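You operate a simulated robot arm through the tools that you are given. There is no shell and no other tool.

The job below is to be done with a simulated robot arm. You get a single attempt, and the scene is never put back.

Task
Set the controls near the yellow-legged table. At the end: the yellow tape (roll) stands where the brown wooden block stood; the pink knob is turned to 415; the purple knob is turned to 509; the brown knob is turned to 313; the brown wooden block is on the white tray (marked "DIVIDERS"); whatever was shut is shut again. Leave all else as you found it, and nothing knocked over.

Only the result counts: the job must be done as asked and must still hold three seconds after the hand-in. Knocking over, shifting, dropping, spilling or breaking anything else fails it.

Robot
A 7-joint arm with a two-finger parallel gripper, fixed in place. Base frame: the origin is on the floor under the middle of its stand, x ahead of it, y to its left, z up; the work surface is at about z = 0.82. Lengths are in m, angles in degrees, forces in N, time in s.
With the tool pointing down near the work surface it reaches from about 0.24 to 0.68 m from the base axis. Its first joint turns from -66.0 to 66.0 degrees. Payload 2.4 kg.
Tool frame: the origin (TCP) lies between the finger pads and is the grasp point; the fingertips stand 0.03 m ahead of it; z points along the fingers, y is the line along which they close. The gripper opens to 0.094 m. The fingers are 0.028 m wide and 0.01 m thick; the gripper's body (0.05 by 0.096 m) begins 0.055 m behind the TCP.
Orientation is that of the tool frame in the base frame, as [roll, pitch, yaw] about the fixed x, y, z axes, in that order (R = Rz(yaw) Ry(pitch) Rx(roll)). With the fingers straight down and closing along the base's y, the tool's x points along the base's -x, its y along +y and its z along -z.

Tools
- The arm moves only by the tool arm_command. Its argument "deltas" is a list of rows, each a list of 7 numbers: the shift along the base's x, y, z in units of 25 mm (1.0 is 25 mm), then the turn, a rotation vector about the base's x, y, z in units of 6 degrees (1.0 is 6 degrees), then the opening in per cent of the stroke, from 0 (shut) to 100 (fully open). In form: [[dx, dy, dz, ax, ay, az, grip], ...]. A call has 1 to 20 rows; each row shifts and turns the commanded pose from where the row before left it. A call with a number of a shift or a turn outside -1 to 1 is refused whole. A row lasts 0.2 s, in which the tool goes at most 0.05 m and 8.6 degrees; a call with a longer step from one row to the next is refused whole, and so is a gripper value outside its range. A pose out of reach is approached as far as the arm can. The call stops where the force on the tool passes 40 N (or 10 N more than at its start, if that is more) or the arm is blocked; 0.2 s more then pass. The fingers move at their own pace (about 0.153 m/s each) and stop on an object; they squeeze with about 24 N. The grip force told is the motor's: it shows also when the fingers shut on nothing. Time passes only in rows, and 0.2 s behind the last, so rows that do not move let the fingers close. The reply holds the time, the measured pose of the TCP, the force on the tool along the base axes, the opening and the grip force, in the units named above and with some noise, with the torque about the TCP (base axes, N m) and any sound that the robot's microphone picked up.
- Cameras (640 x 400 px; columns grow to the right, rows downward): "scene" is fixed at [0.0283, 0.4616, 1.4575]; the picture's right is [-0.86, -0.51, 0.00], its down [-0.22, 0.38, -0.90] and it looks along [0.46, -0.77, -0.44] (base axes); focal length 369 px, centre (320, 200). "wrist" rides on the gripper at [0.076, 0.014, -0.102] in the tool frame; the picture's right is [-0.18, 0.98, 0.00], its down [-0.75, -0.14, -0.64] and it looks along [-0.63, -0.12, 0.77] (tool axes); focal length 243 px, centre (320, 200). There is no depth. A picture from a camera that has moved, and an enlarged one, comes with that camera's place and axes in the base frame and with its lens.
- camera(camera): a new picture of that camera. It takes no simulated time.
- close_up(camera, box): a new picture of the part [left, top, right, bottom] of that camera's present view, enlarged. It takes no simulated time.
- hand_in(): hands the job in; it is judged then, once.

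Nothing tells you positions but the pictures and the camera data. Unless the task says otherwise, let go and move clear before handing in.

The tools are called after ">>>" as name(argument=value, ...) on one line, values as JSON. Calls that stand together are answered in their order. arm_command: Moves the arm, as the interface text tells. Its arguments: {"type":"object","properties":{"deltas":{"type":"array"}},"required":["deltas"]} The other tools are called the same way: camera (camera) takes a picture; close_up (camera, box) takes an enlarged picture of a part of a camera's view; hand_in () hands the job in.

At the start:

```text
time_s: 0.0
eef_pos: [0.4393, -0.0717, 1.1589]
ee_rot: [-180.0, 0.0, 180.0]
wrist_force: [-0.1, 0.7, 0.5]
wrist_torque: [0.04, -0.04, 0.0]
width: 0.0937
grasp_force: 0.0
```

scene: 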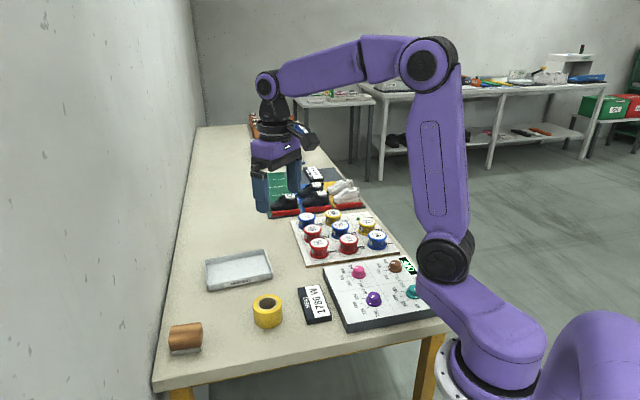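
wrist: 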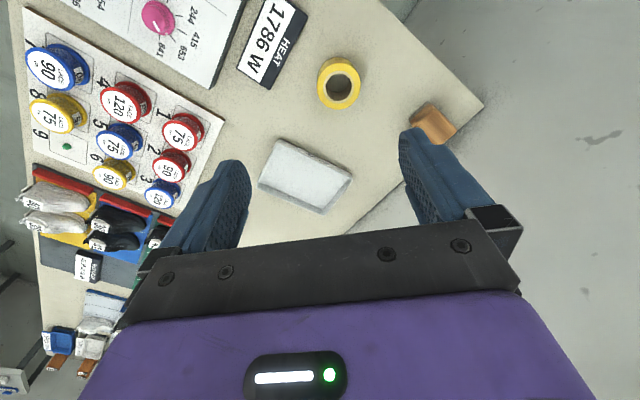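

I see a table with a knob panel, a yellow tape roll, a white tray and a brown block near the far table corner. I'll take close-ups first to read the panel and place the objects.

>>> close_up(camera="scene", box=[300, 240, 460, 340])

>>> close_up(camera="scene", box=[150, 230, 310, 400])

>>> close_up(camera="scene", box=[240, 160, 410, 266])

>>> close_up(camera="wrist", box=[0, 0, 320, 200])

>>> close_up(camera="wrist", box=[230, 30, 500, 220])

```text
4.00 times, centred on (380, 290) of scene
camera zoom: at [0.0283, 0.4616, 1.4575], right [-0.86, -0.51, 0.0], down [-0.22, 0.38, -0.9], along [0.46, -0.77, -0.44], focal length 1475 px, centre (80, -160)
```

zoom: 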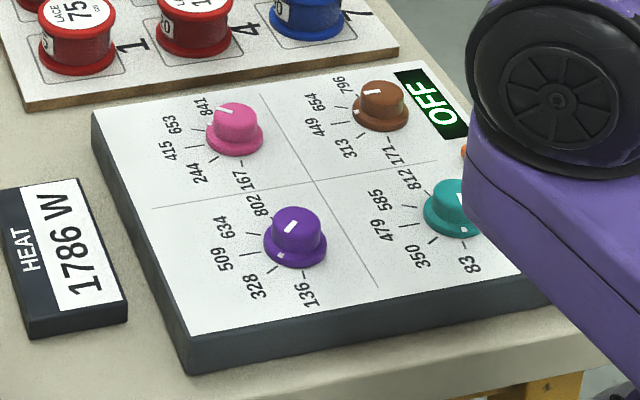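

```text
2.35 times, centred on (230, 315) of scene
camera zoom: at [0.0283, 0.4616, 1.4575], right [-0.86, -0.51, 0.0], down [-0.22, 0.38, -0.9], along [0.46, -0.77, -0.44], focal length 868 px, centre (532, -71)
```

zoom: 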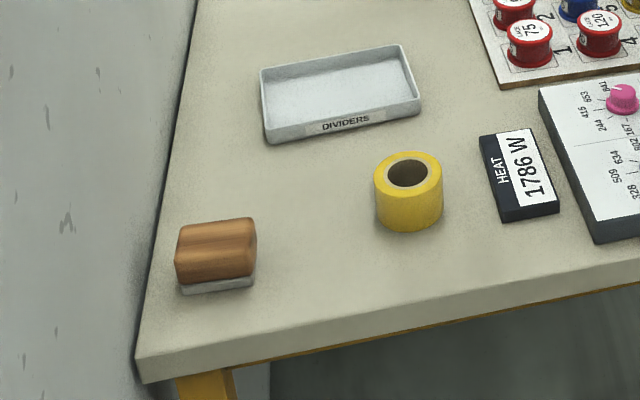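

```text
3.76 times, centred on (325, 213) of scene
camera zoom: at [0.0283, 0.4616, 1.4575], right [-0.86, -0.51, 0.0], down [-0.22, 0.38, -0.9], along [0.46, -0.77, -0.44], focal length 1388 px, centre (301, 151)
```

zoom: 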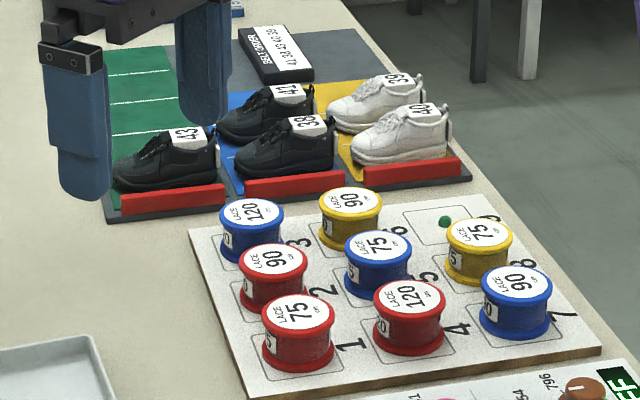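

```text
2.00 times, centred on (160, 100) of wrist
camera zoom: at [0.3637, -0.0569, 1.2604], right [0.18, 0.98, 0.0], down [0.75, -0.14, 0.64], along [0.63, -0.12, -0.77], focal length 485 px, centre (640, 400)
```

zoom: 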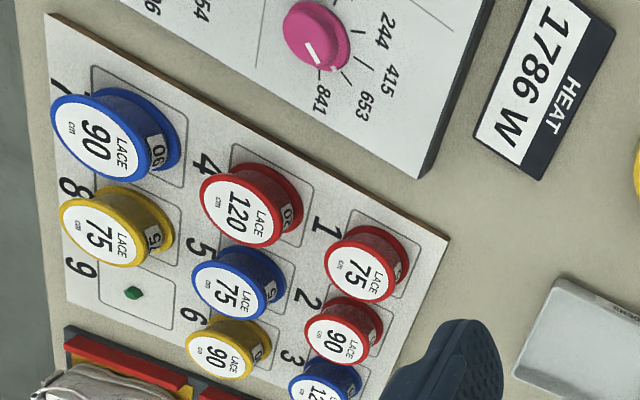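

```text
2.11 times, centred on (365, 125) of wrist
camera zoom: at [0.3637, -0.0569, 1.2604], right [0.18, 0.98, 0.0], down [0.75, -0.14, 0.64], along [0.63, -0.12, -0.77], focal length 511 px, centre (225, 358)
```

zoom: 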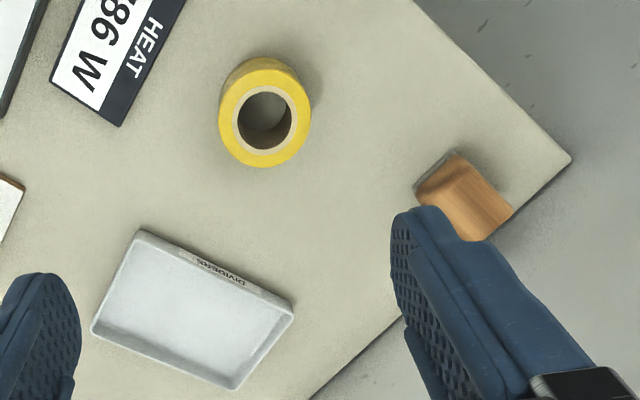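

The panel has three knobs to set plus a teal one, and part of it is hidden behind the arm. I'm moving the wrist camera over the panel, staying high, to read the dials and find anything that is shut.

>>> arm_command(deltas=[[-0.62, -0.926, -0.1, 0, 0, 0, 100], [-0.62, -0.926, -0.1, 0, 0, 0, 100], [-0.62, -0.926, -0.1, 0, 0, 0, 100], [-0.62, -0.926, -0.1, 0, 0, 0, 100], [-0.62, -0.926, -0.1, 0, 0, 0, 100], [-0.62, -0.926, -0.1, 0, 0, 0, 100], [-0.62, -0.926, -0.1, 0, 0, 0, 100], [-0.62, -0.926, -0.1, 0, 0, 0, 100], [-0.62, -0.926, -0.1, 0, 0, 0, 100]])

```text
time_s: 2.0
eef_pos: [0.2995, -0.2804, 1.137]
ee_rot: [180.0, 0.0, -180.0]
wrist_force: [-0.3, 0.5, 0.7]
wrist_torque: [0.02, 0.01, 0.02]
width: 0.0942
grasp_force: 0.1
```

The tool is now roughly above the panel. I'll take pictures from both cameras.

>>> camera(camera="wrist")

>>> camera(camera="scene")

```text
taken
camera wrist: at [0.2244, -0.2655, 1.2379], right [0.18, 0.98, 0.0], down [0.75, -0.14, 0.64], along [0.63, -0.12, -0.77], focal length 243 px, centre (320, 200)
```

wrist: 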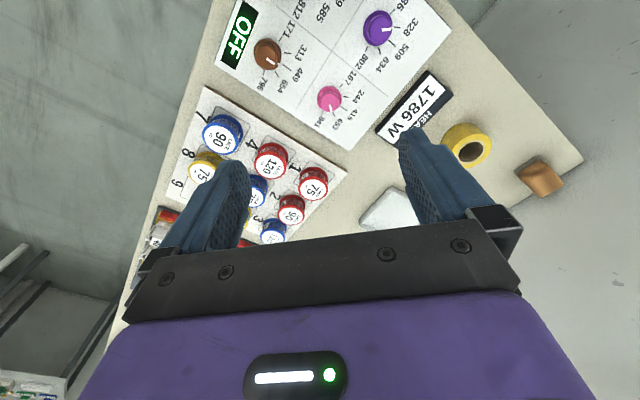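

```text
taken
```

scene: 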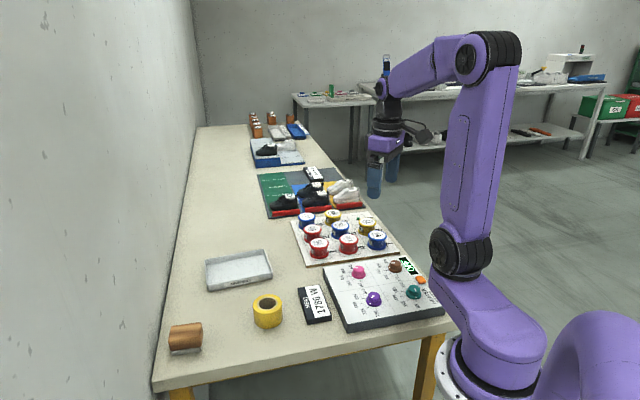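

>>> close_up(camera="wrist", box=[200, 0, 360, 100])

>>> close_up(camera="wrist", box=[300, 0, 460, 140])

>>> close_up(camera="scene", box=[320, 250, 450, 335])

>>> close_up(camera="wrist", box=[480, 130, 600, 210])

```text
4.00 times, centred on (280, 50) of wrist
camera zoom: at [0.2244, -0.2655, 1.2379], right [0.18, 0.98, 0.0], down [0.75, -0.14, 0.64], along [0.63, -0.12, -0.77], focal length 970 px, centre (480, 800)
```

zoom: 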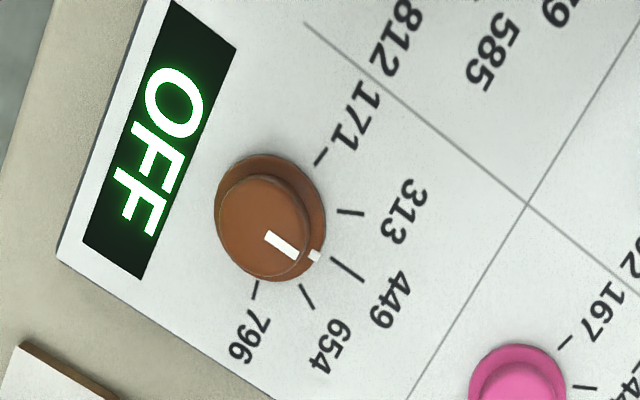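

```text
2.86 times, centred on (380, 70) of wrist
camera zoom: at [0.2244, -0.2655, 1.2379], right [0.18, 0.98, 0.0], down [0.75, -0.14, 0.64], along [0.63, -0.12, -0.77], focal length 693 px, centre (149, 571)
```

zoom: 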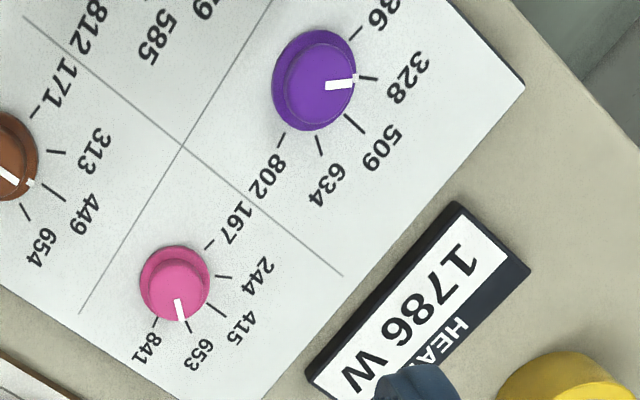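

```text
4.71 times, centred on (385, 292) of scene
camera zoom: at [0.0283, 0.4616, 1.4575], right [-0.86, -0.51, 0.0], down [-0.22, 0.38, -0.9], along [0.46, -0.77, -0.44], focal length 1735 px, centre (14, -235)
```

zoom: 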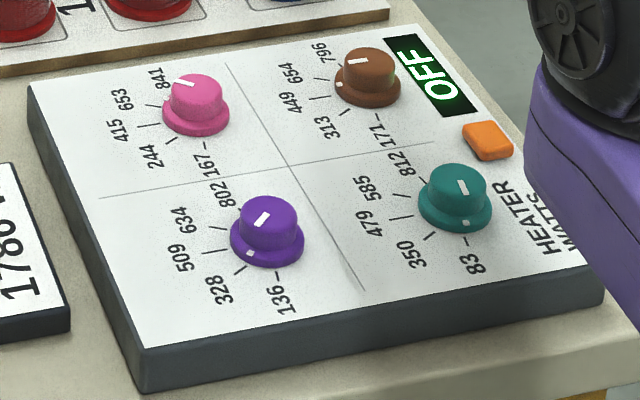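

```text
5.00 times, centred on (540, 170) of wrist
camera zoom: at [0.2244, -0.2655, 1.2379], right [0.18, 0.98, 0.0], down [0.75, -0.14, 0.64], along [0.63, -0.12, -0.77], focal length 1213 px, centre (-780, 350)
```

zoom: 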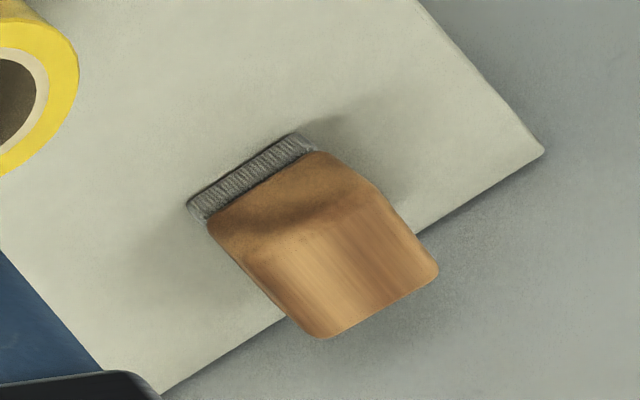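

The panel top is at z≈0.85. The pink knob is at about (0.347,-0.271), purple at (0.271,-0.196) and brown at (0.273,-0.344). The ticks are spaced about 42° with the third tick along +45° in the base frame, so 415 and 509 are each the third tick and 313 is the second. Next I descend partway over the pink knob, pre-rotated, to refine its position.

>>> arm_command(deltas=[[0.2686, 0.0566, -0.783, 0, 0, -1, 65], [0.2686, 0.0566, -0.783, 0, 0, -1, 65], [0.2686, 0.0566, -0.783, 0, 0, -1, 65], [0.2686, 0.0566, -0.783, 0, 0, -1, 65], [0.2686, 0.0566, -0.783, 0, 0, -1, 65], [0.2686, 0.0566, -0.783, 0, 0, -1, 65], [0.2686, 0.0566, -0.783, 0, 0, -1, 65], [0, 0, 0, 0, 0, 0, 65]])

>>> camera(camera="wrist")

>>> close_up(camera="wrist", box=[240, 40, 400, 140])

```text
time_s: 3.8
eef_pos: [0.3463, -0.2693, 0.999]
ee_rot: [179.9, 0.0, 137.9]
wrist_force: [-0.6, -1.2, 0.2]
wrist_torque: [-0.02, 0.0, -0.02]
width: 0.061
grasp_force: 0.0
```

```text
taken
camera wrist: at [0.3002, -0.2077, 1.1004], right [0.8, 0.61, 0.0], down [0.46, -0.61, 0.64], along [0.39, -0.51, -0.77], focal length 243 px, centre (320, 200)
```

wrist: 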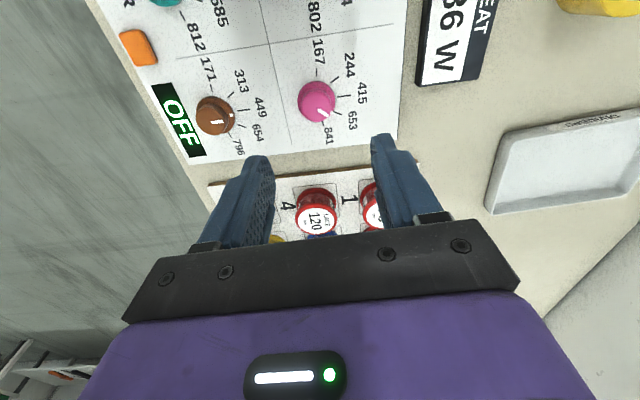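

```text
4.00 times, centred on (320, 90) of wrist
camera zoom: at [0.3002, -0.2077, 1.1004], right [0.8, 0.61, 0.0], down [0.46, -0.61, 0.64], along [0.39, -0.51, -0.77], focal length 970 px, centre (320, 640)
```

zoom: 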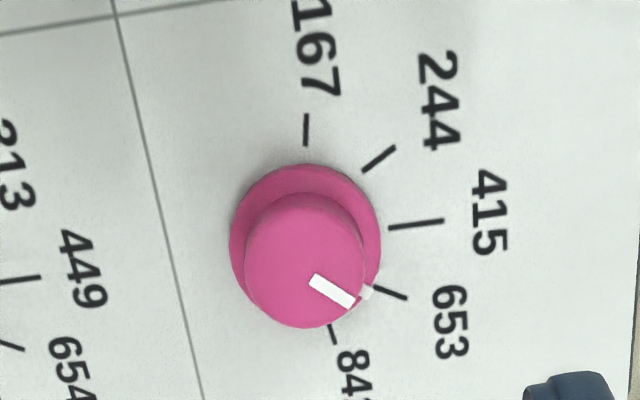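

The pink knob points at about 653 and sits a couple of mm off the tool axis. I'm descending to just above it, with the fingertips still clear of its top, to check centring.

>>> arm_command(deltas=[[-0.01, -0.03, -0.84, 0, 0, 0, 65], [-0.01, -0.03, -0.84, 0, 0, 0, 65], [-0.01, -0.03, -0.84, 0, 0, 0, 65], [-0.01, -0.03, -0.7, 0, 0, 0, 65], [0, 0, 0, 0, 0, 0, 65]])

>>> camera(camera="wrist")

>>> close_up(camera="wrist", box=[220, 80, 420, 205])

>>> close_up(camera="scene", box=[310, 220, 450, 310])

```text
time_s: 5.0
eef_pos: [0.3467, -0.2756, 0.9174]
ee_rot: [-179.9, 0.0, 138.0]
wrist_force: [-0.1, 0.2, -0.5]
wrist_torque: [-0.01, 0.01, 0.01]
width: 0.0612
grasp_force: 0.1
```

```text
taken
camera wrist: at [0.2995, -0.2118, 1.0192], right [0.79, 0.61, 0.0], down [0.47, -0.61, 0.64], along [0.39, -0.51, -0.77], focal length 243 px, centre (320, 200)
```

wrist: 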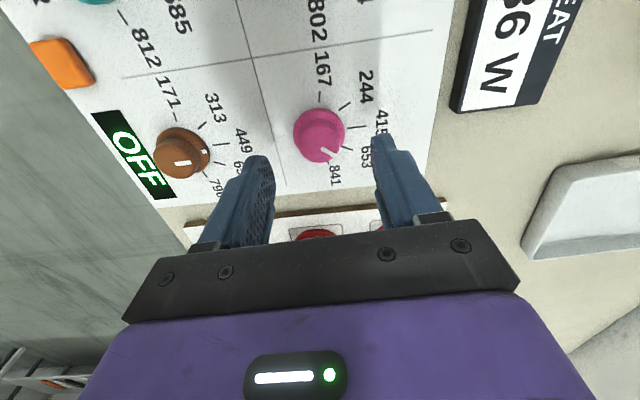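

```text
3.20 times, centred on (320, 142) of wrist
camera zoom: at [0.2995, -0.2118, 1.0192], right [0.79, 0.61, 0.0], down [0.47, -0.61, 0.64], along [0.39, -0.51, -0.77], focal length 776 px, centre (320, 384)
```

zoom: 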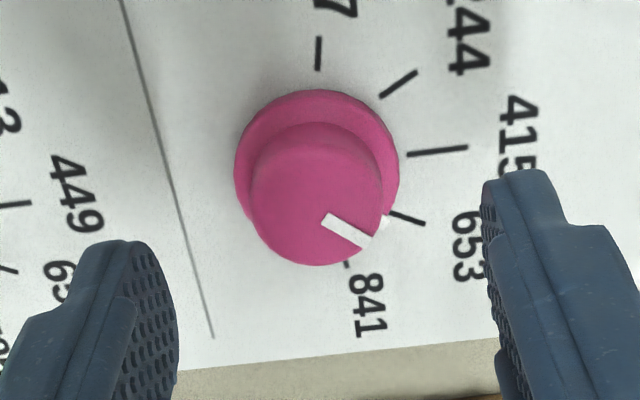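

```text
4.44 times, centred on (380, 265) of scene
camera zoom: at [0.0283, 0.4616, 1.4575], right [-0.86, -0.51, 0.0], down [-0.22, 0.38, -0.9], along [0.46, -0.77, -0.44], focal length 1639 px, centre (53, -89)
```

zoom: 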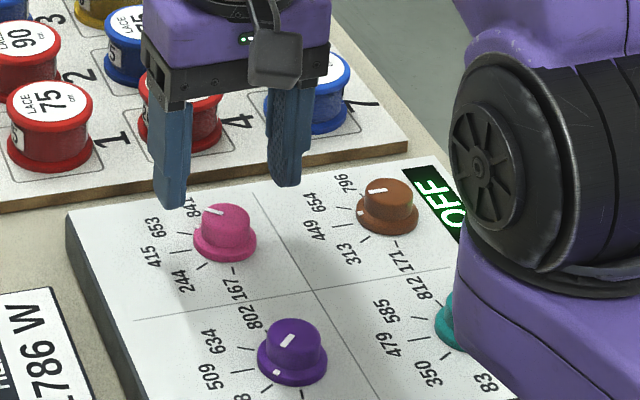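

The knob sits about 2 mm off the tool axis, so I shift slightly and lower the open fingers around the cap, stopping just above its skirt.

>>> arm_command(deltas=[[-0.056, 0.08, 0, 0, 0, 0, 65], [0, 0, -0.53, 0, 0, 0, 65], [0, 0, -0.5, 0, 0, 0, 65], [0, 0, 0, 0, 0, 0, 65]])

>>> close_up(camera="wrist", box=[220, 80, 420, 205])

>>> close_up(camera="scene", box=[310, 230, 410, 292])

```text
time_s: 6.0
eef_pos: [0.3448, -0.273, 0.8924]
ee_rot: [179.9, 0.0, 138.0]
wrist_force: [-0.5, 0.3, 0.5]
wrist_torque: [-0.01, -0.03, 0.01]
width: 0.061
grasp_force: 0.0
```

```text
3.20 times, centred on (320, 142) of wrist
camera zoom: at [0.2976, -0.2099, 0.9943], right [0.79, 0.61, 0.0], down [0.47, -0.61, 0.64], along [0.39, -0.51, -0.77], focal length 776 px, centre (320, 384)
```

zoom: 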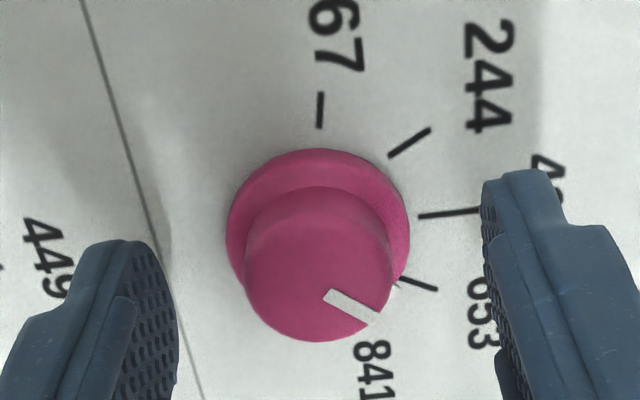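

```text
6.40 times, centred on (360, 261) of scene
camera zoom: at [0.0283, 0.4616, 1.4575], right [-0.86, -0.51, 0.0], down [-0.22, 0.38, -0.9], along [0.46, -0.77, -0.44], focal length 2360 px, centre (64, -190)
```

zoom: 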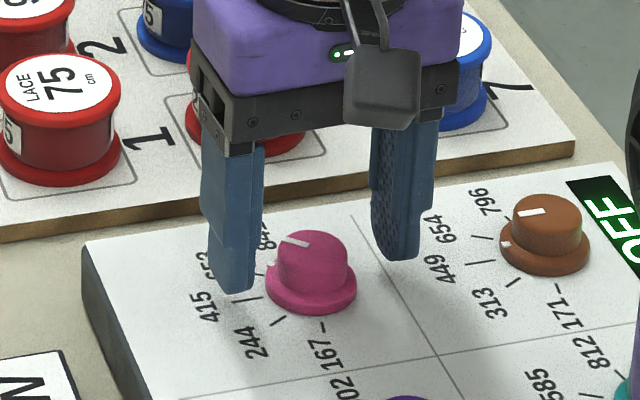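

The knob is centred between the fingers to within about a millimetre. I lower 2.5 mm more and close gently on the cap.

>>> arm_command(deltas=[[0, 0, -0.1, 0, 0, 0, 65], [0, 0, 0, 0, 0, 0, 45], [0, 0, 0, 0, 0, 0, 35], [0, 0, 0, 0, 0, 0, 25], [0, 0, 0, 0, 0, 0, 0], [0, 0, 0, 0, 0, 0, 0]])

>>> close_up(camera="wrist", box=[220, 80, 420, 205])

```text
time_s: 7.4
eef_pos: [0.3442, -0.2725, 0.8908]
ee_rot: [-179.9, 0.1, 137.9]
wrist_force: [-8.4, -9.4, -3.1]
wrist_torque: [-0.31, 0.24, -0.02]
width: 0.0281
grasp_force: 45.0
```

```text
3.20 times, centred on (320, 142) of wrist
camera zoom: at [0.2971, -0.2105, 0.992], right [0.8, 0.61, 0.0], down [0.46, -0.61, 0.64], along [0.39, -0.51, -0.77], focal length 776 px, centre (320, 384)
```

zoom: 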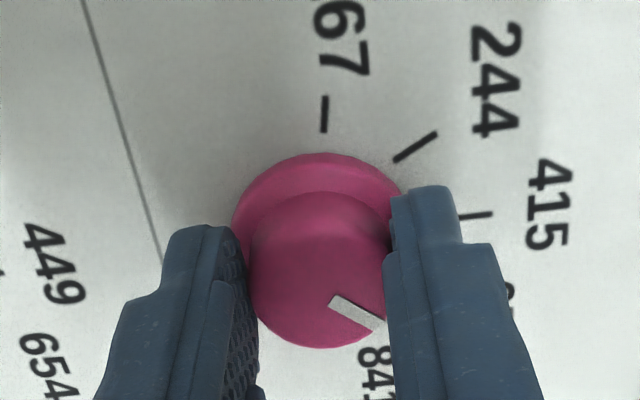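

The grip holds with a small sideways force, so I nudge the tool about 0.8 mm to centre it. Then I turn the pink knob +42° towards 415.

>>> arm_command(deltas=[[-0.022, -0.024, 0, 0, 0, 0, 0], [0, 0, 0, 0, 0, 0.5, 0], [0, 0, 0, 0, 0, 0.7, 0], [0, 0, 0, 0, 0, 0.7, 0], [0, 0, 0, 0, 0, 0.7, 0], [0, 0, 0, 0, 0, 0.7, 0], [0, 0, 0, 0, 0, 0.7, 0], [0, 0, 0, 0, 0, 0.7, 0], [0, 0, 0, 0, 0, 0.7, 0], [0, 0, 0, 0, 0, 0.8, 0], [0, 0, 0, 0, 0, 0.8, 0], [0, 0, 0, 0, 0, 0, 0]])

>>> close_up(camera="wrist", box=[220, 80, 420, 205])

>>> close_up(camera="scene", box=[310, 230, 410, 292])

```text
time_s: 10.0
eef_pos: [0.3437, -0.2755, 0.8907]
ee_rot: [-180.0, 0.0, 179.8]
wrist_force: [-21.8, -21.2, 3.2]
wrist_torque: [-0.74, 0.36, -0.09]
width: 0.028
grasp_force: 45.3
```

```text
3.20 times, centred on (320, 142) of wrist
camera zoom: at [0.2671, -0.2594, 0.9919], right [0.19, 0.98, 0.0], down [0.75, -0.14, 0.64], along [0.63, -0.12, -0.77], focal length 776 px, centre (320, 384)
```

zoom: 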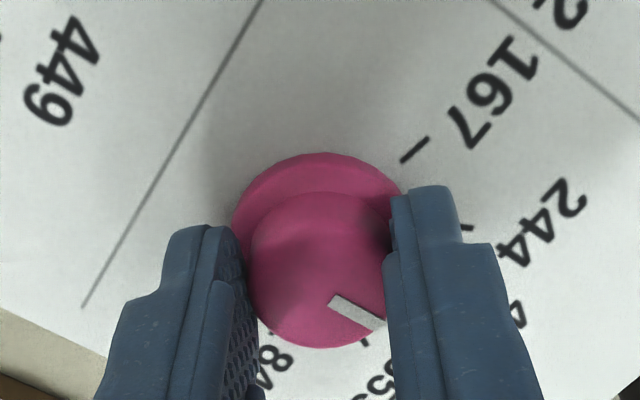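

```text
6.40 times, centred on (360, 261) of scene
camera zoom: at [0.0277, 0.4612, 1.4576], right [-0.86, -0.51, 0.0], down [-0.22, 0.38, -0.9], along [0.46, -0.77, -0.44], focal length 2360 px, centre (64, -190)
```

zoom: 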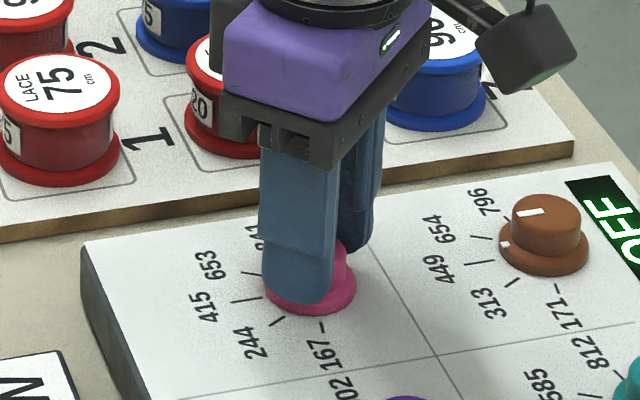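

The knob turned with the gripper without slipping, but about 30 N of side force has built up. I'll relieve it with a small nudge before letting go.

>>> arm_command(deltas=[[-0.025, -0.025, 0, 0, 0, 0, 0], [0, 0, 0, 0, 0, 0, 0]])

```text
time_s: 10.6
eef_pos: [0.3438, -0.2753, 0.8895]
ee_rot: [180.0, 0.1, 179.9]
wrist_force: [-15.1, -19.0, 0.6]
wrist_torque: [-0.51, 0.65, -0.06]
width: 0.0282
grasp_force: 45.2
```

>>> arm_command(deltas=[[-0.03, -0.04, 0, 0, 0, 0, 0], [-0.02, -0.04, 0, 0, 0, 0, 0], [0, 0, 0, 0, 0, 0, 0]])

```text
time_s: 11.4
eef_pos: [0.3427, -0.2762, 0.8906]
ee_rot: [-180.0, 0.0, -179.9]
wrist_force: [0.7, -7.7, -24.4]
wrist_torque: [-0.16, -0.86, -0.05]
width: 0.0283
grasp_force: 45.1
```

Most of the side force is gone. I'm opening the fingers and checking where the pointer sits.

>>> arm_command(deltas=[[0, 0, 0, 0, 0, 0, 65], [0, 0, 0, 0, 0, 0, 65]])

>>> close_up(camera="wrist", box=[220, 80, 420, 205])

>>> close_up(camera="scene", box=[310, 230, 410, 292])

```text
time_s: 12.0
eef_pos: [0.3418, -0.275, 0.8909]
ee_rot: [-180.0, 0.0, 179.9]
wrist_force: [0.1, 1.2, -0.2]
wrist_torque: [0.0, 0.02, -0.01]
width: 0.0611
grasp_force: 0.0
```

```text
3.20 times, centred on (320, 142) of wrist
camera zoom: at [0.2663, -0.2602, 0.9927], right [0.18, 0.98, 0.0], down [0.75, -0.14, 0.64], along [0.63, -0.12, -0.77], focal length 776 px, centre (320, 384)
```

zoom: 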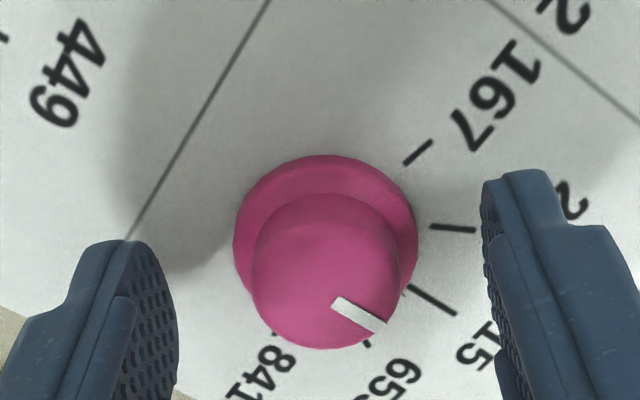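

```text
6.40 times, centred on (360, 261) of scene
camera zoom: at [0.0283, 0.4617, 1.4575], right [-0.86, -0.51, 0.0], down [-0.22, 0.38, -0.9], along [0.46, -0.77, -0.44], focal length 2360 px, centre (64, -190)
```

zoom: 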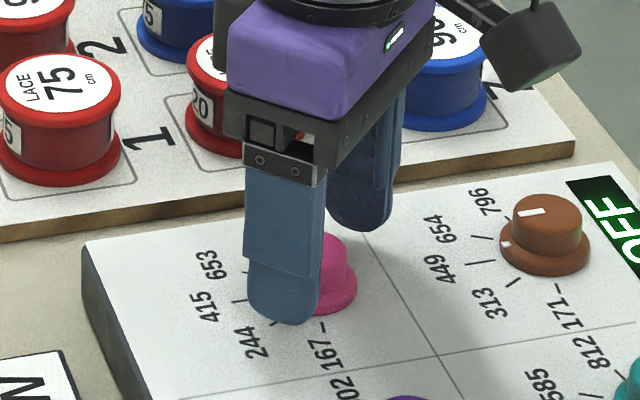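

I'll raise the arm and shift so the camera looks almost straight down on the pink dial.

>>> arm_command(deltas=[[0, 0, -0.0, 0, 0, 0, 80], [0, 0, 0.8, 0, 0, 0, 80], [0, 0, 1, 0, 0, 0, 80], [0.5, 0, 1, 0, 0, 0, 80], [0.7, 0, 1, 0, 0, 0, 80], [0.7, 0, 0.5, 0, 0, 0, 80], [0, 0, 0, 0, 0, 0, 80]])

>>> camera(camera="wrist")

>>> close_up(camera="wrist", box=[270, 0, 370, 62])

>>> close_up(camera="scene", box=[310, 240, 410, 302])

```text
time_s: 13.6
eef_pos: [0.39, -0.2748, 1.0002]
ee_rot: [180.0, -0.1, 179.9]
wrist_force: [-0.2, -0.8, 0.2]
wrist_torque: [0.0, 0.0, -0.01]
width: 0.0754
grasp_force: 0.1
```

```text
taken
camera wrist: at [0.3141, -0.2599, 1.1023], right [0.18, 0.98, 0.0], down [0.75, -0.14, 0.64], along [0.63, -0.12, -0.77], focal length 243 px, centre (320, 200)
```

wrist: 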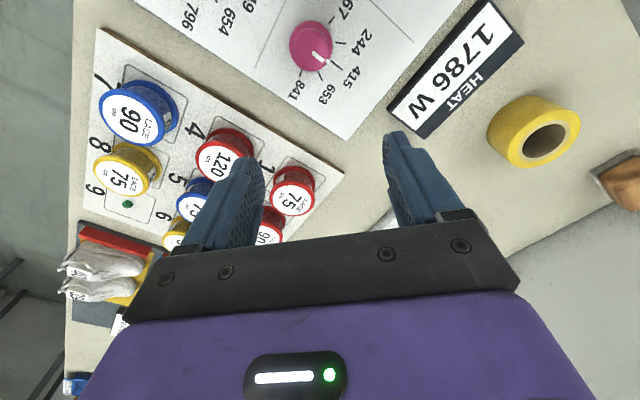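

```text
6.40 times, centred on (320, 31) of wrist
camera zoom: at [0.3141, -0.2599, 1.1023], right [0.18, 0.98, 0.0], down [0.75, -0.14, 0.64], along [0.63, -0.12, -0.77], focal length 1553 px, centre (320, 1282)
```

zoom: 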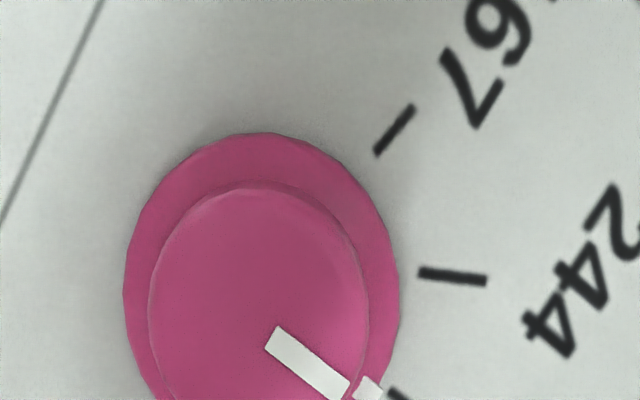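

```text
6.40 times, centred on (360, 271) of scene
camera zoom: at [0.0283, 0.4617, 1.4575], right [-0.86, -0.51, 0.0], down [-0.22, 0.38, -0.9], along [0.46, -0.77, -0.44], focal length 2360 px, centre (64, -254)
```

zoom: 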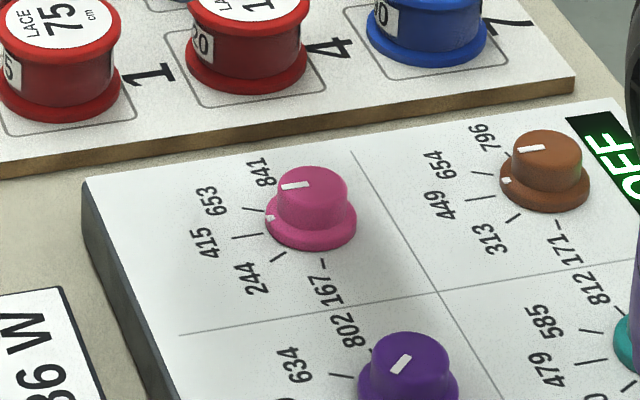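

>>> close_up(camera="wrist", box=[260, 10, 380, 85])

```text
5.33 times, centred on (320, 48) of wrist
camera zoom: at [0.3141, -0.2599, 1.1023], right [0.18, 0.98, 0.0], down [0.75, -0.14, 0.64], along [0.63, -0.12, -0.77], focal length 1294 px, centre (320, 1013)
```

zoom: 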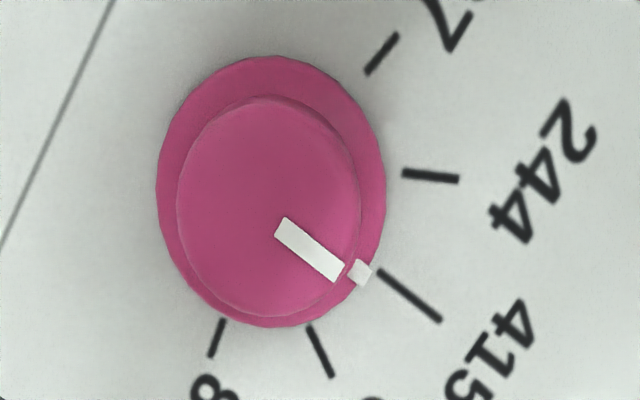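

The pink pointer looks 2–3° short of 415. To rule out parallax I'll put the camera in the vertical plane that contains the 415 tick, then fine-tune.

>>> arm_command(deltas=[[-0.06, -0.65, 0, 0, 0, 0, 80], [-0.06, -0.65, 0, 0, 0, 0, 80], [-0.06, -0.65, 0, 0, 0, 0, 80], [0, 0, 0, 0, 0, 0, 80]])

>>> camera(camera="wrist")

>>> close_up(camera="wrist", box=[310, 10, 406, 70])

```text
time_s: 14.6
eef_pos: [0.3856, -0.3257, 1.0007]
ee_rot: [180.0, 0.0, 180.0]
wrist_force: [-0.1, -0.6, -0.6]
wrist_torque: [0.01, 0.01, -0.01]
width: 0.075
grasp_force: 0.1
```

```text
taken
camera wrist: at [0.3101, -0.3097, 1.1017], right [0.18, 0.98, 0.0], down [0.75, -0.14, 0.64], along [0.63, -0.12, -0.77], focal length 243 px, centre (320, 200)
```

wrist: 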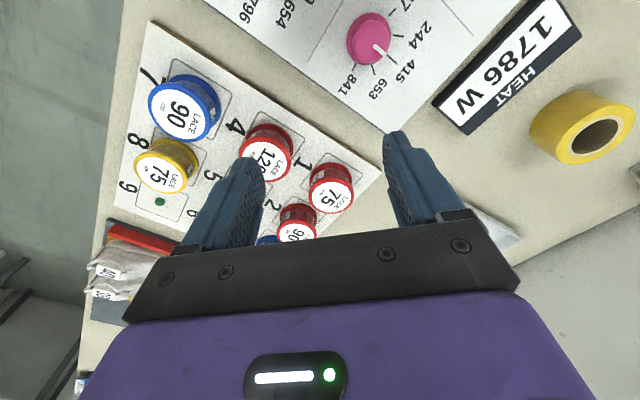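

```text
6.67 times, centred on (358, 40) of wrist
camera zoom: at [0.3101, -0.3097, 1.1017], right [0.18, 0.98, 0.0], down [0.75, -0.14, 0.64], along [0.63, -0.12, -0.77], focal length 1618 px, centre (67, 1267)
```

zoom: 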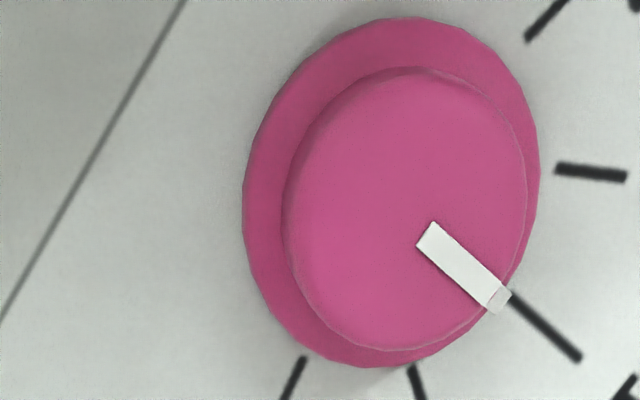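

In the pink close-up the pointer is parallel to the 415 tick, but there is a ~1 mm lateral offset I don't trust. I'll take the same kind of view of the untouched purple knob, which I need anyway, to compare.

>>> arm_command(deltas=[[-0.76, 0.78, 0, 0, 0, 0, 80], [-0.76, 0.78, 0, 0, 0, 0, 80], [-0.76, 0.78, 0, 0, 0, 0, 80], [-0.74, 0.78, 0, 0, 0, 0, 80], [0, 0, 0, 0, 0, 0, 80]])

>>> camera(camera="wrist")

>>> close_up(camera="wrist", box=[310, 10, 406, 70])

```text
time_s: 15.8
eef_pos: [0.3095, -0.2442, 0.9985]
ee_rot: [-180.0, 0.0, -180.0]
wrist_force: [0.2, 0.7, -0.7]
wrist_torque: [0.02, -0.03, 0.02]
width: 0.0752
grasp_force: 0.0
```

```text
taken
camera wrist: at [0.2333, -0.2293, 1.0998], right [0.18, 0.98, 0.0], down [0.75, -0.14, 0.64], along [0.63, -0.12, -0.77], focal length 243 px, centre (320, 200)
```

wrist: 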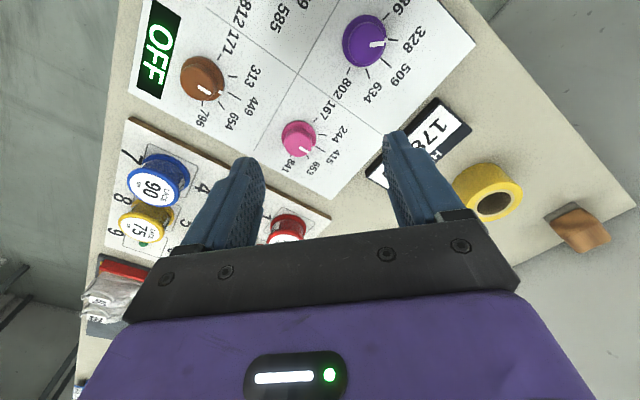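

```text
6.67 times, centred on (358, 40) of wrist
camera zoom: at [0.2333, -0.2293, 1.0998], right [0.18, 0.98, 0.0], down [0.75, -0.14, 0.64], along [0.63, -0.12, -0.77], focal length 1618 px, centre (67, 1267)
```

zoom: 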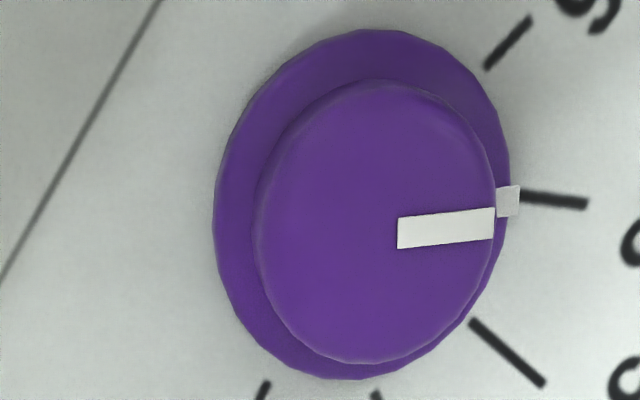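

>>> close_up(camera="wrist", box=[250, 100, 360, 169])

>>> close_up(camera="wrist", box=[300, 20, 440, 108])

>>> close_up(camera="scene", box=[320, 250, 440, 325])

```text
5.80 times, centred on (305, 134) of wrist
camera zoom: at [0.2333, -0.2293, 1.0998], right [0.18, 0.98, 0.0], down [0.75, -0.14, 0.64], along [0.63, -0.12, -0.77], focal length 1406 px, centre (407, 580)
```

zoom: 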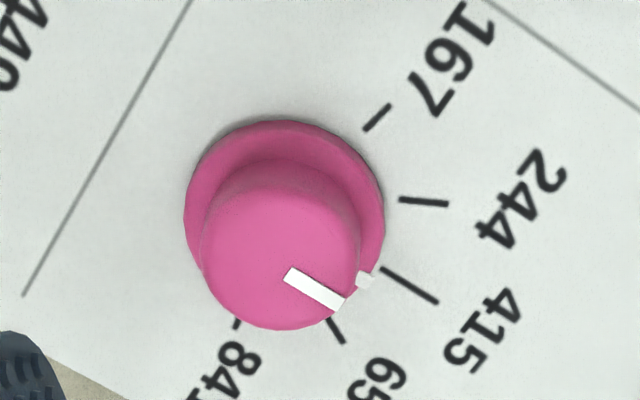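

```text
4.55 times, centred on (370, 64) of wrist
camera zoom: at [0.2333, -0.2293, 1.0998], right [0.18, 0.98, 0.0], down [0.75, -0.14, 0.64], along [0.63, -0.12, -0.77], focal length 1103 px, centre (93, 818)
```

zoom: 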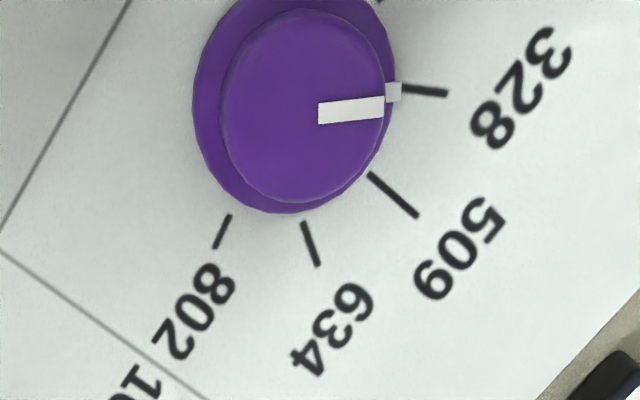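

```text
5.33 times, centred on (380, 288) of scene
camera zoom: at [0.0283, 0.4617, 1.4575], right [-0.86, -0.51, 0.0], down [-0.22, 0.38, -0.9], along [0.46, -0.77, -0.44], focal length 1967 px, centre (0, -267)
```

zoom: 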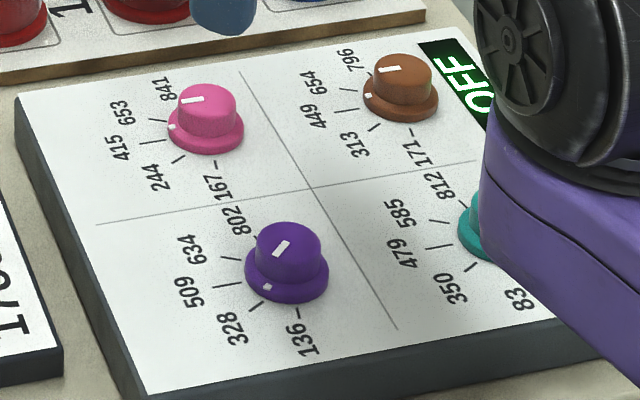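

The purple close-up shows the mirror-image offset, so the printed artwork is slightly inset and pointer direction is what counts: pink is at about 45°, which is 415. Purple points at about 84° (near 328) and needs −39° to reach 509. I'm now centring on purple at about (0.2685,-0.1973) and lowering the fingers around it.

>>> arm_command(deltas=[[-0.545, 0.612, 0, 0, 0, 0, 65], [-0.545, 0.612, 0, 0, 0, 0, 65], [-0.545, 0.612, 0, 0, 0, 0, 65], [0, 0, -0.9, 0, 0, 0, 65], [0, 0, -0.9, 0, 0, 0, 65], [0, 0, -0.9, 0, 0, 0, 65], [0, 0, -0.9, 0, 0, 0, 65], [0, 0, -0.5, 0, 0, 0, 65], [0, 0, 0, 0, 0, 0, 65]])

>>> close_up(camera="wrist", box=[220, 80, 420, 205])

>>> close_up(camera="scene", box=[320, 250, 440, 325])

```text
time_s: 17.8
eef_pos: [0.2696, -0.2002, 0.8942]
ee_rot: [-180.0, 0.0, 180.0]
wrist_force: [0.1, -1.0, -0.6]
wrist_torque: [-0.02, 0.02, 0.0]
width: 0.061
grasp_force: 0.0
```

```text
3.20 times, centred on (320, 142) of wrist
camera zoom: at [0.1941, -0.1847, 0.9958], right [0.18, 0.98, 0.0], down [0.75, -0.14, 0.64], along [0.63, -0.12, -0.77], focal length 776 px, centre (320, 384)
```

zoom: 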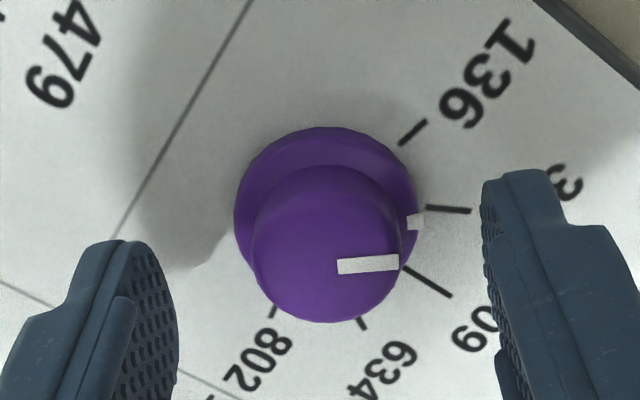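

```text
5.33 times, centred on (380, 288) of scene
camera zoom: at [0.0283, 0.4616, 1.4575], right [-0.86, -0.51, 0.0], down [-0.22, 0.38, -0.9], along [0.46, -0.77, -0.44], focal length 1967 px, centre (0, -267)
```

zoom: 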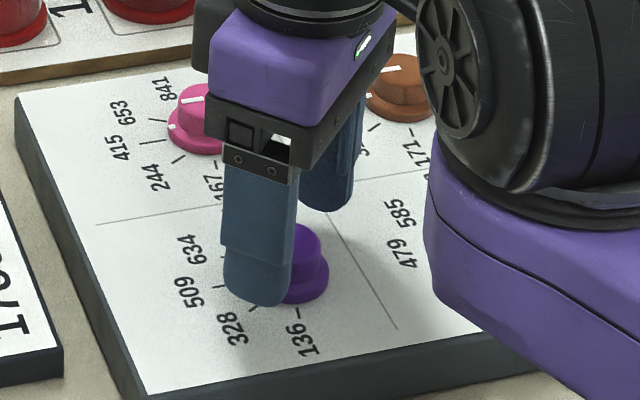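

The measured centring is off by about 2 mm, so I correct by (-1.9, +1.6) mm, lower 4 mm and recheck.

>>> arm_command(deltas=[[-0.076, 0.064, -0.08, 0, 0, 0, 65], [0, 0, -0.09, 0, 0, 0, 65], [0, 0, 0, 0, 0, 0, 65], [0, 0, 0, 0, 0, 0, 65]])

>>> close_up(camera="wrist", box=[220, 80, 420, 205])

```text
time_s: 18.8
eef_pos: [0.268, -0.1982, 0.8896]
ee_rot: [-179.9, 0.1, -180.0]
wrist_force: [0.4, -0.2, -0.8]
wrist_torque: [0.0, 0.01, -0.02]
width: 0.0612
grasp_force: 0.1
```

```text
3.20 times, centred on (320, 142) of wrist
camera zoom: at [0.1924, -0.1832, 0.9919], right [0.18, 0.98, 0.0], down [0.75, -0.14, 0.64], along [0.63, -0.12, -0.77], focal length 776 px, centre (320, 384)
```

zoom: 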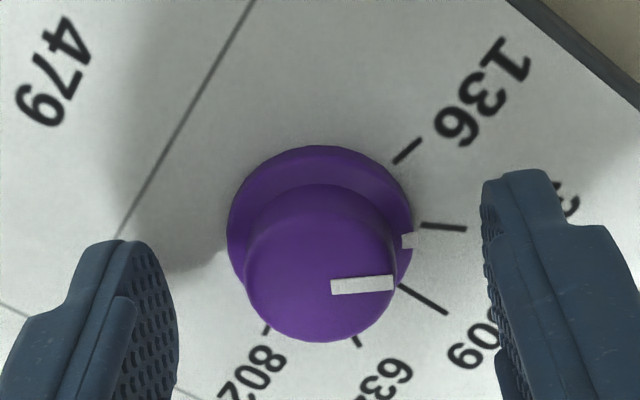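

Purple is now centred. Closing on the cap and checking the force.

>>> arm_command(deltas=[[0, 0, 0, 0, 0, 0, 45], [0, 0, 0, 0, 0, 0, 35], [0, 0, 0, 0, 0, 0, 25], [0, 0, 0, 0, 0, 0, 0], [0, 0, 0, 0, 0, 0, 0]])

>>> close_up(camera="wrist", box=[220, 80, 420, 205])

```text
time_s: 20.0
eef_pos: [0.2683, -0.1988, 0.8895]
ee_rot: [180.0, 0.1, 180.0]
wrist_force: [0.6, -2.6, -3.0]
wrist_torque: [-0.05, 0.01, 0.02]
width: 0.0282
grasp_force: 45.0
```

```text
3.20 times, centred on (320, 142) of wrist
camera zoom: at [0.1925, -0.1833, 0.9919], right [0.18, 0.98, 0.0], down [0.75, -0.14, 0.64], along [0.63, -0.12, -0.77], focal length 776 px, centre (320, 384)
```

zoom: 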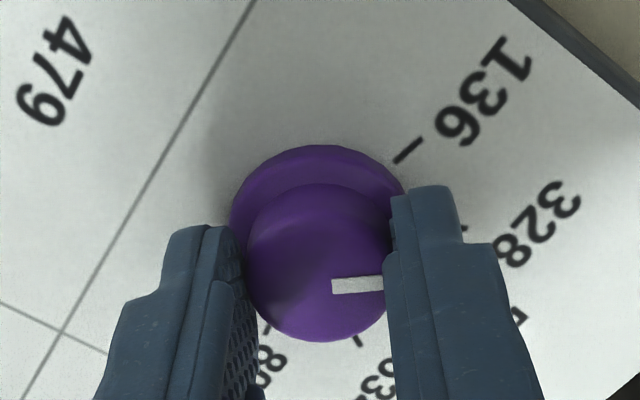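

The grip is well centred with almost no side force. Turning purple by −38.5° towards 509.

>>> arm_command(deltas=[[0, 0, 0, 0, 0, -0.642, 0], [0, 0, 0, 0, 0, -0.642, 0], [0, 0, 0, 0, 0, -0.642, 0], [0, 0, 0, 0, 0, -0.642, 0], [0, 0, 0, 0, 0, -0.642, 0], [0, 0, 0, 0, 0, -0.642, 0], [0, 0, 0, 0, 0, -0.642, 0], [0, 0, 0, 0, 0, -0.642, 0], [0, 0, 0, 0, 0, -0.642, 0], [0, 0, 0, 0, 0, -0.642, 0], [0, 0, 0, 0, 0, 0, 0], [0, 0, 0, 0, 0, 0, 0]])

>>> close_up(camera="wrist", box=[220, 80, 420, 205])

```text
time_s: 21.8
eef_pos: [0.2682, -0.1972, 0.8906]
ee_rot: [-180.0, 0.0, 150.2]
wrist_force: [6.4, 2.7, -7.3]
wrist_torque: [0.37, 0.12, 0.01]
width: 0.0282
grasp_force: 45.0
stopped in row 9: the force on the tool passed its limit at 41 N (the readings are from after the stop); the commanded pose is now the measured one
```

```text
3.20 times, centred on (320, 142) of wrist
camera zoom: at [0.2096, -0.1467, 0.9926], right [0.65, 0.76, 0.0], down [0.58, -0.5, 0.64], along [0.49, -0.42, -0.77], focal length 776 px, centre (320, 384)
```

zoom: 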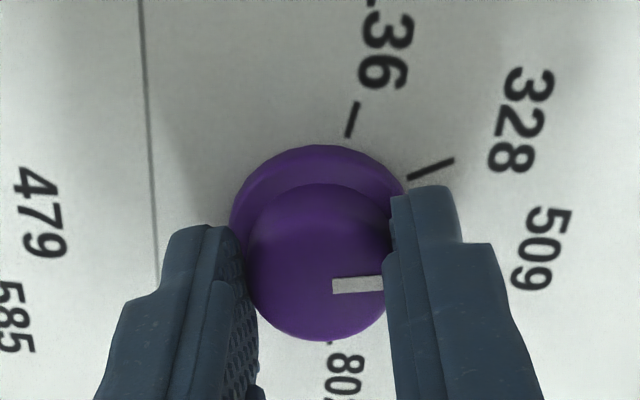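

The turn stopped about 8.7° short when the side force built up, and that force has since relaxed. I'll finish the rest in smaller steps.

>>> arm_command(deltas=[[0, 0, 0, 0, 0, -0.29, 0], [0, 0, 0, 0, 0, -0.29, 0], [0, 0, 0, 0, 0, -0.29, 0], [0, 0, 0, 0, 0, -0.29, 0], [0, 0, 0, 0, 0, -0.29, 0], [0, 0, 0, 0, 0, 0, 0], [0, 0, 0, 0, 0, 0, 0]])

>>> close_up(camera="wrist", box=[220, 80, 420, 205])

```text
time_s: 23.4
eef_pos: [0.2693, -0.1972, 0.8902]
ee_rot: [-180.0, -0.1, 141.3]
wrist_force: [9.5, 7.1, -14.3]
wrist_torque: [0.26, -0.34, 0.0]
width: 0.0281
grasp_force: 44.6
```

```text
3.20 times, centred on (320, 142) of wrist
camera zoom: at [0.2182, -0.1382, 0.9927], right [0.76, 0.65, 0.0], down [0.5, -0.58, 0.64], along [0.42, -0.49, -0.77], focal length 776 px, centre (320, 384)
```

zoom: 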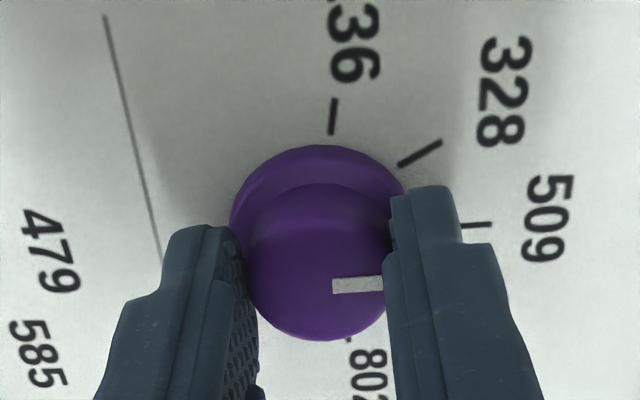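

Purple has turned by −38.7° in total. Releasing, raising and returning to the same viewing pose to check it.

>>> arm_command(deltas=[[0, 0, 0, 0, 0, 0, 65], [0, 0, 0, 0, 0, 0, 65], [0, 0, 0.5, 0, 0, 0, 65], [0, 0, 1, 0, 0, 0.5, 80], [0.4, -0.5, 1, 0, 0, 1, 80], [0.4, -0.5, 1, 0, 0, 1, 80], [0.4, -0.5, 0.86, 0, 0, 1, 80], [0.44, -0.47, 0, 0, 0, 1, 80], [0, 0, 0, 0, 0, 1, 80], [0, 0, 0, 0, 0, 0.95, 80], [0, 0, 0, 0, 0, 0, 80]])

>>> camera(camera="wrist")

>>> close_up(camera="wrist", box=[310, 10, 406, 70])

```text
time_s: 25.8
eef_pos: [0.3081, -0.2458, 0.9997]
ee_rot: [-179.9, 0.0, -180.0]
wrist_force: [0.5, -0.7, 0.4]
wrist_torque: [-0.03, 0.0, 0.07]
width: 0.0748
grasp_force: 0.0
```

```text
taken
camera wrist: at [0.2327, -0.2318, 1.1015], right [0.18, 0.98, 0.0], down [0.75, -0.14, 0.64], along [0.63, -0.12, -0.77], focal length 243 px, centre (320, 200)
```

wrist: 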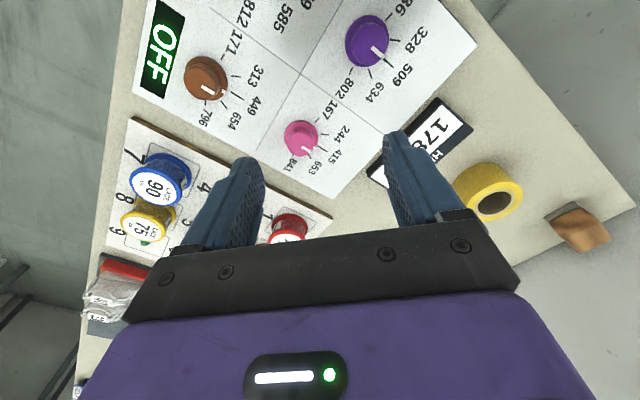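

```text
6.67 times, centred on (358, 40) of wrist
camera zoom: at [0.2327, -0.2318, 1.1015], right [0.18, 0.98, 0.0], down [0.75, -0.14, 0.64], along [0.63, -0.12, -0.77], focal length 1618 px, centre (67, 1267)
```

zoom: 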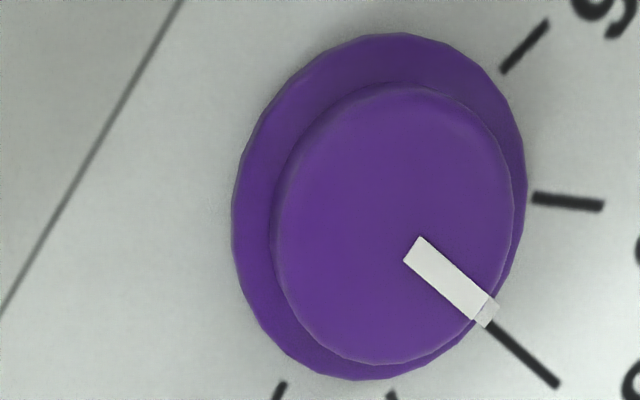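

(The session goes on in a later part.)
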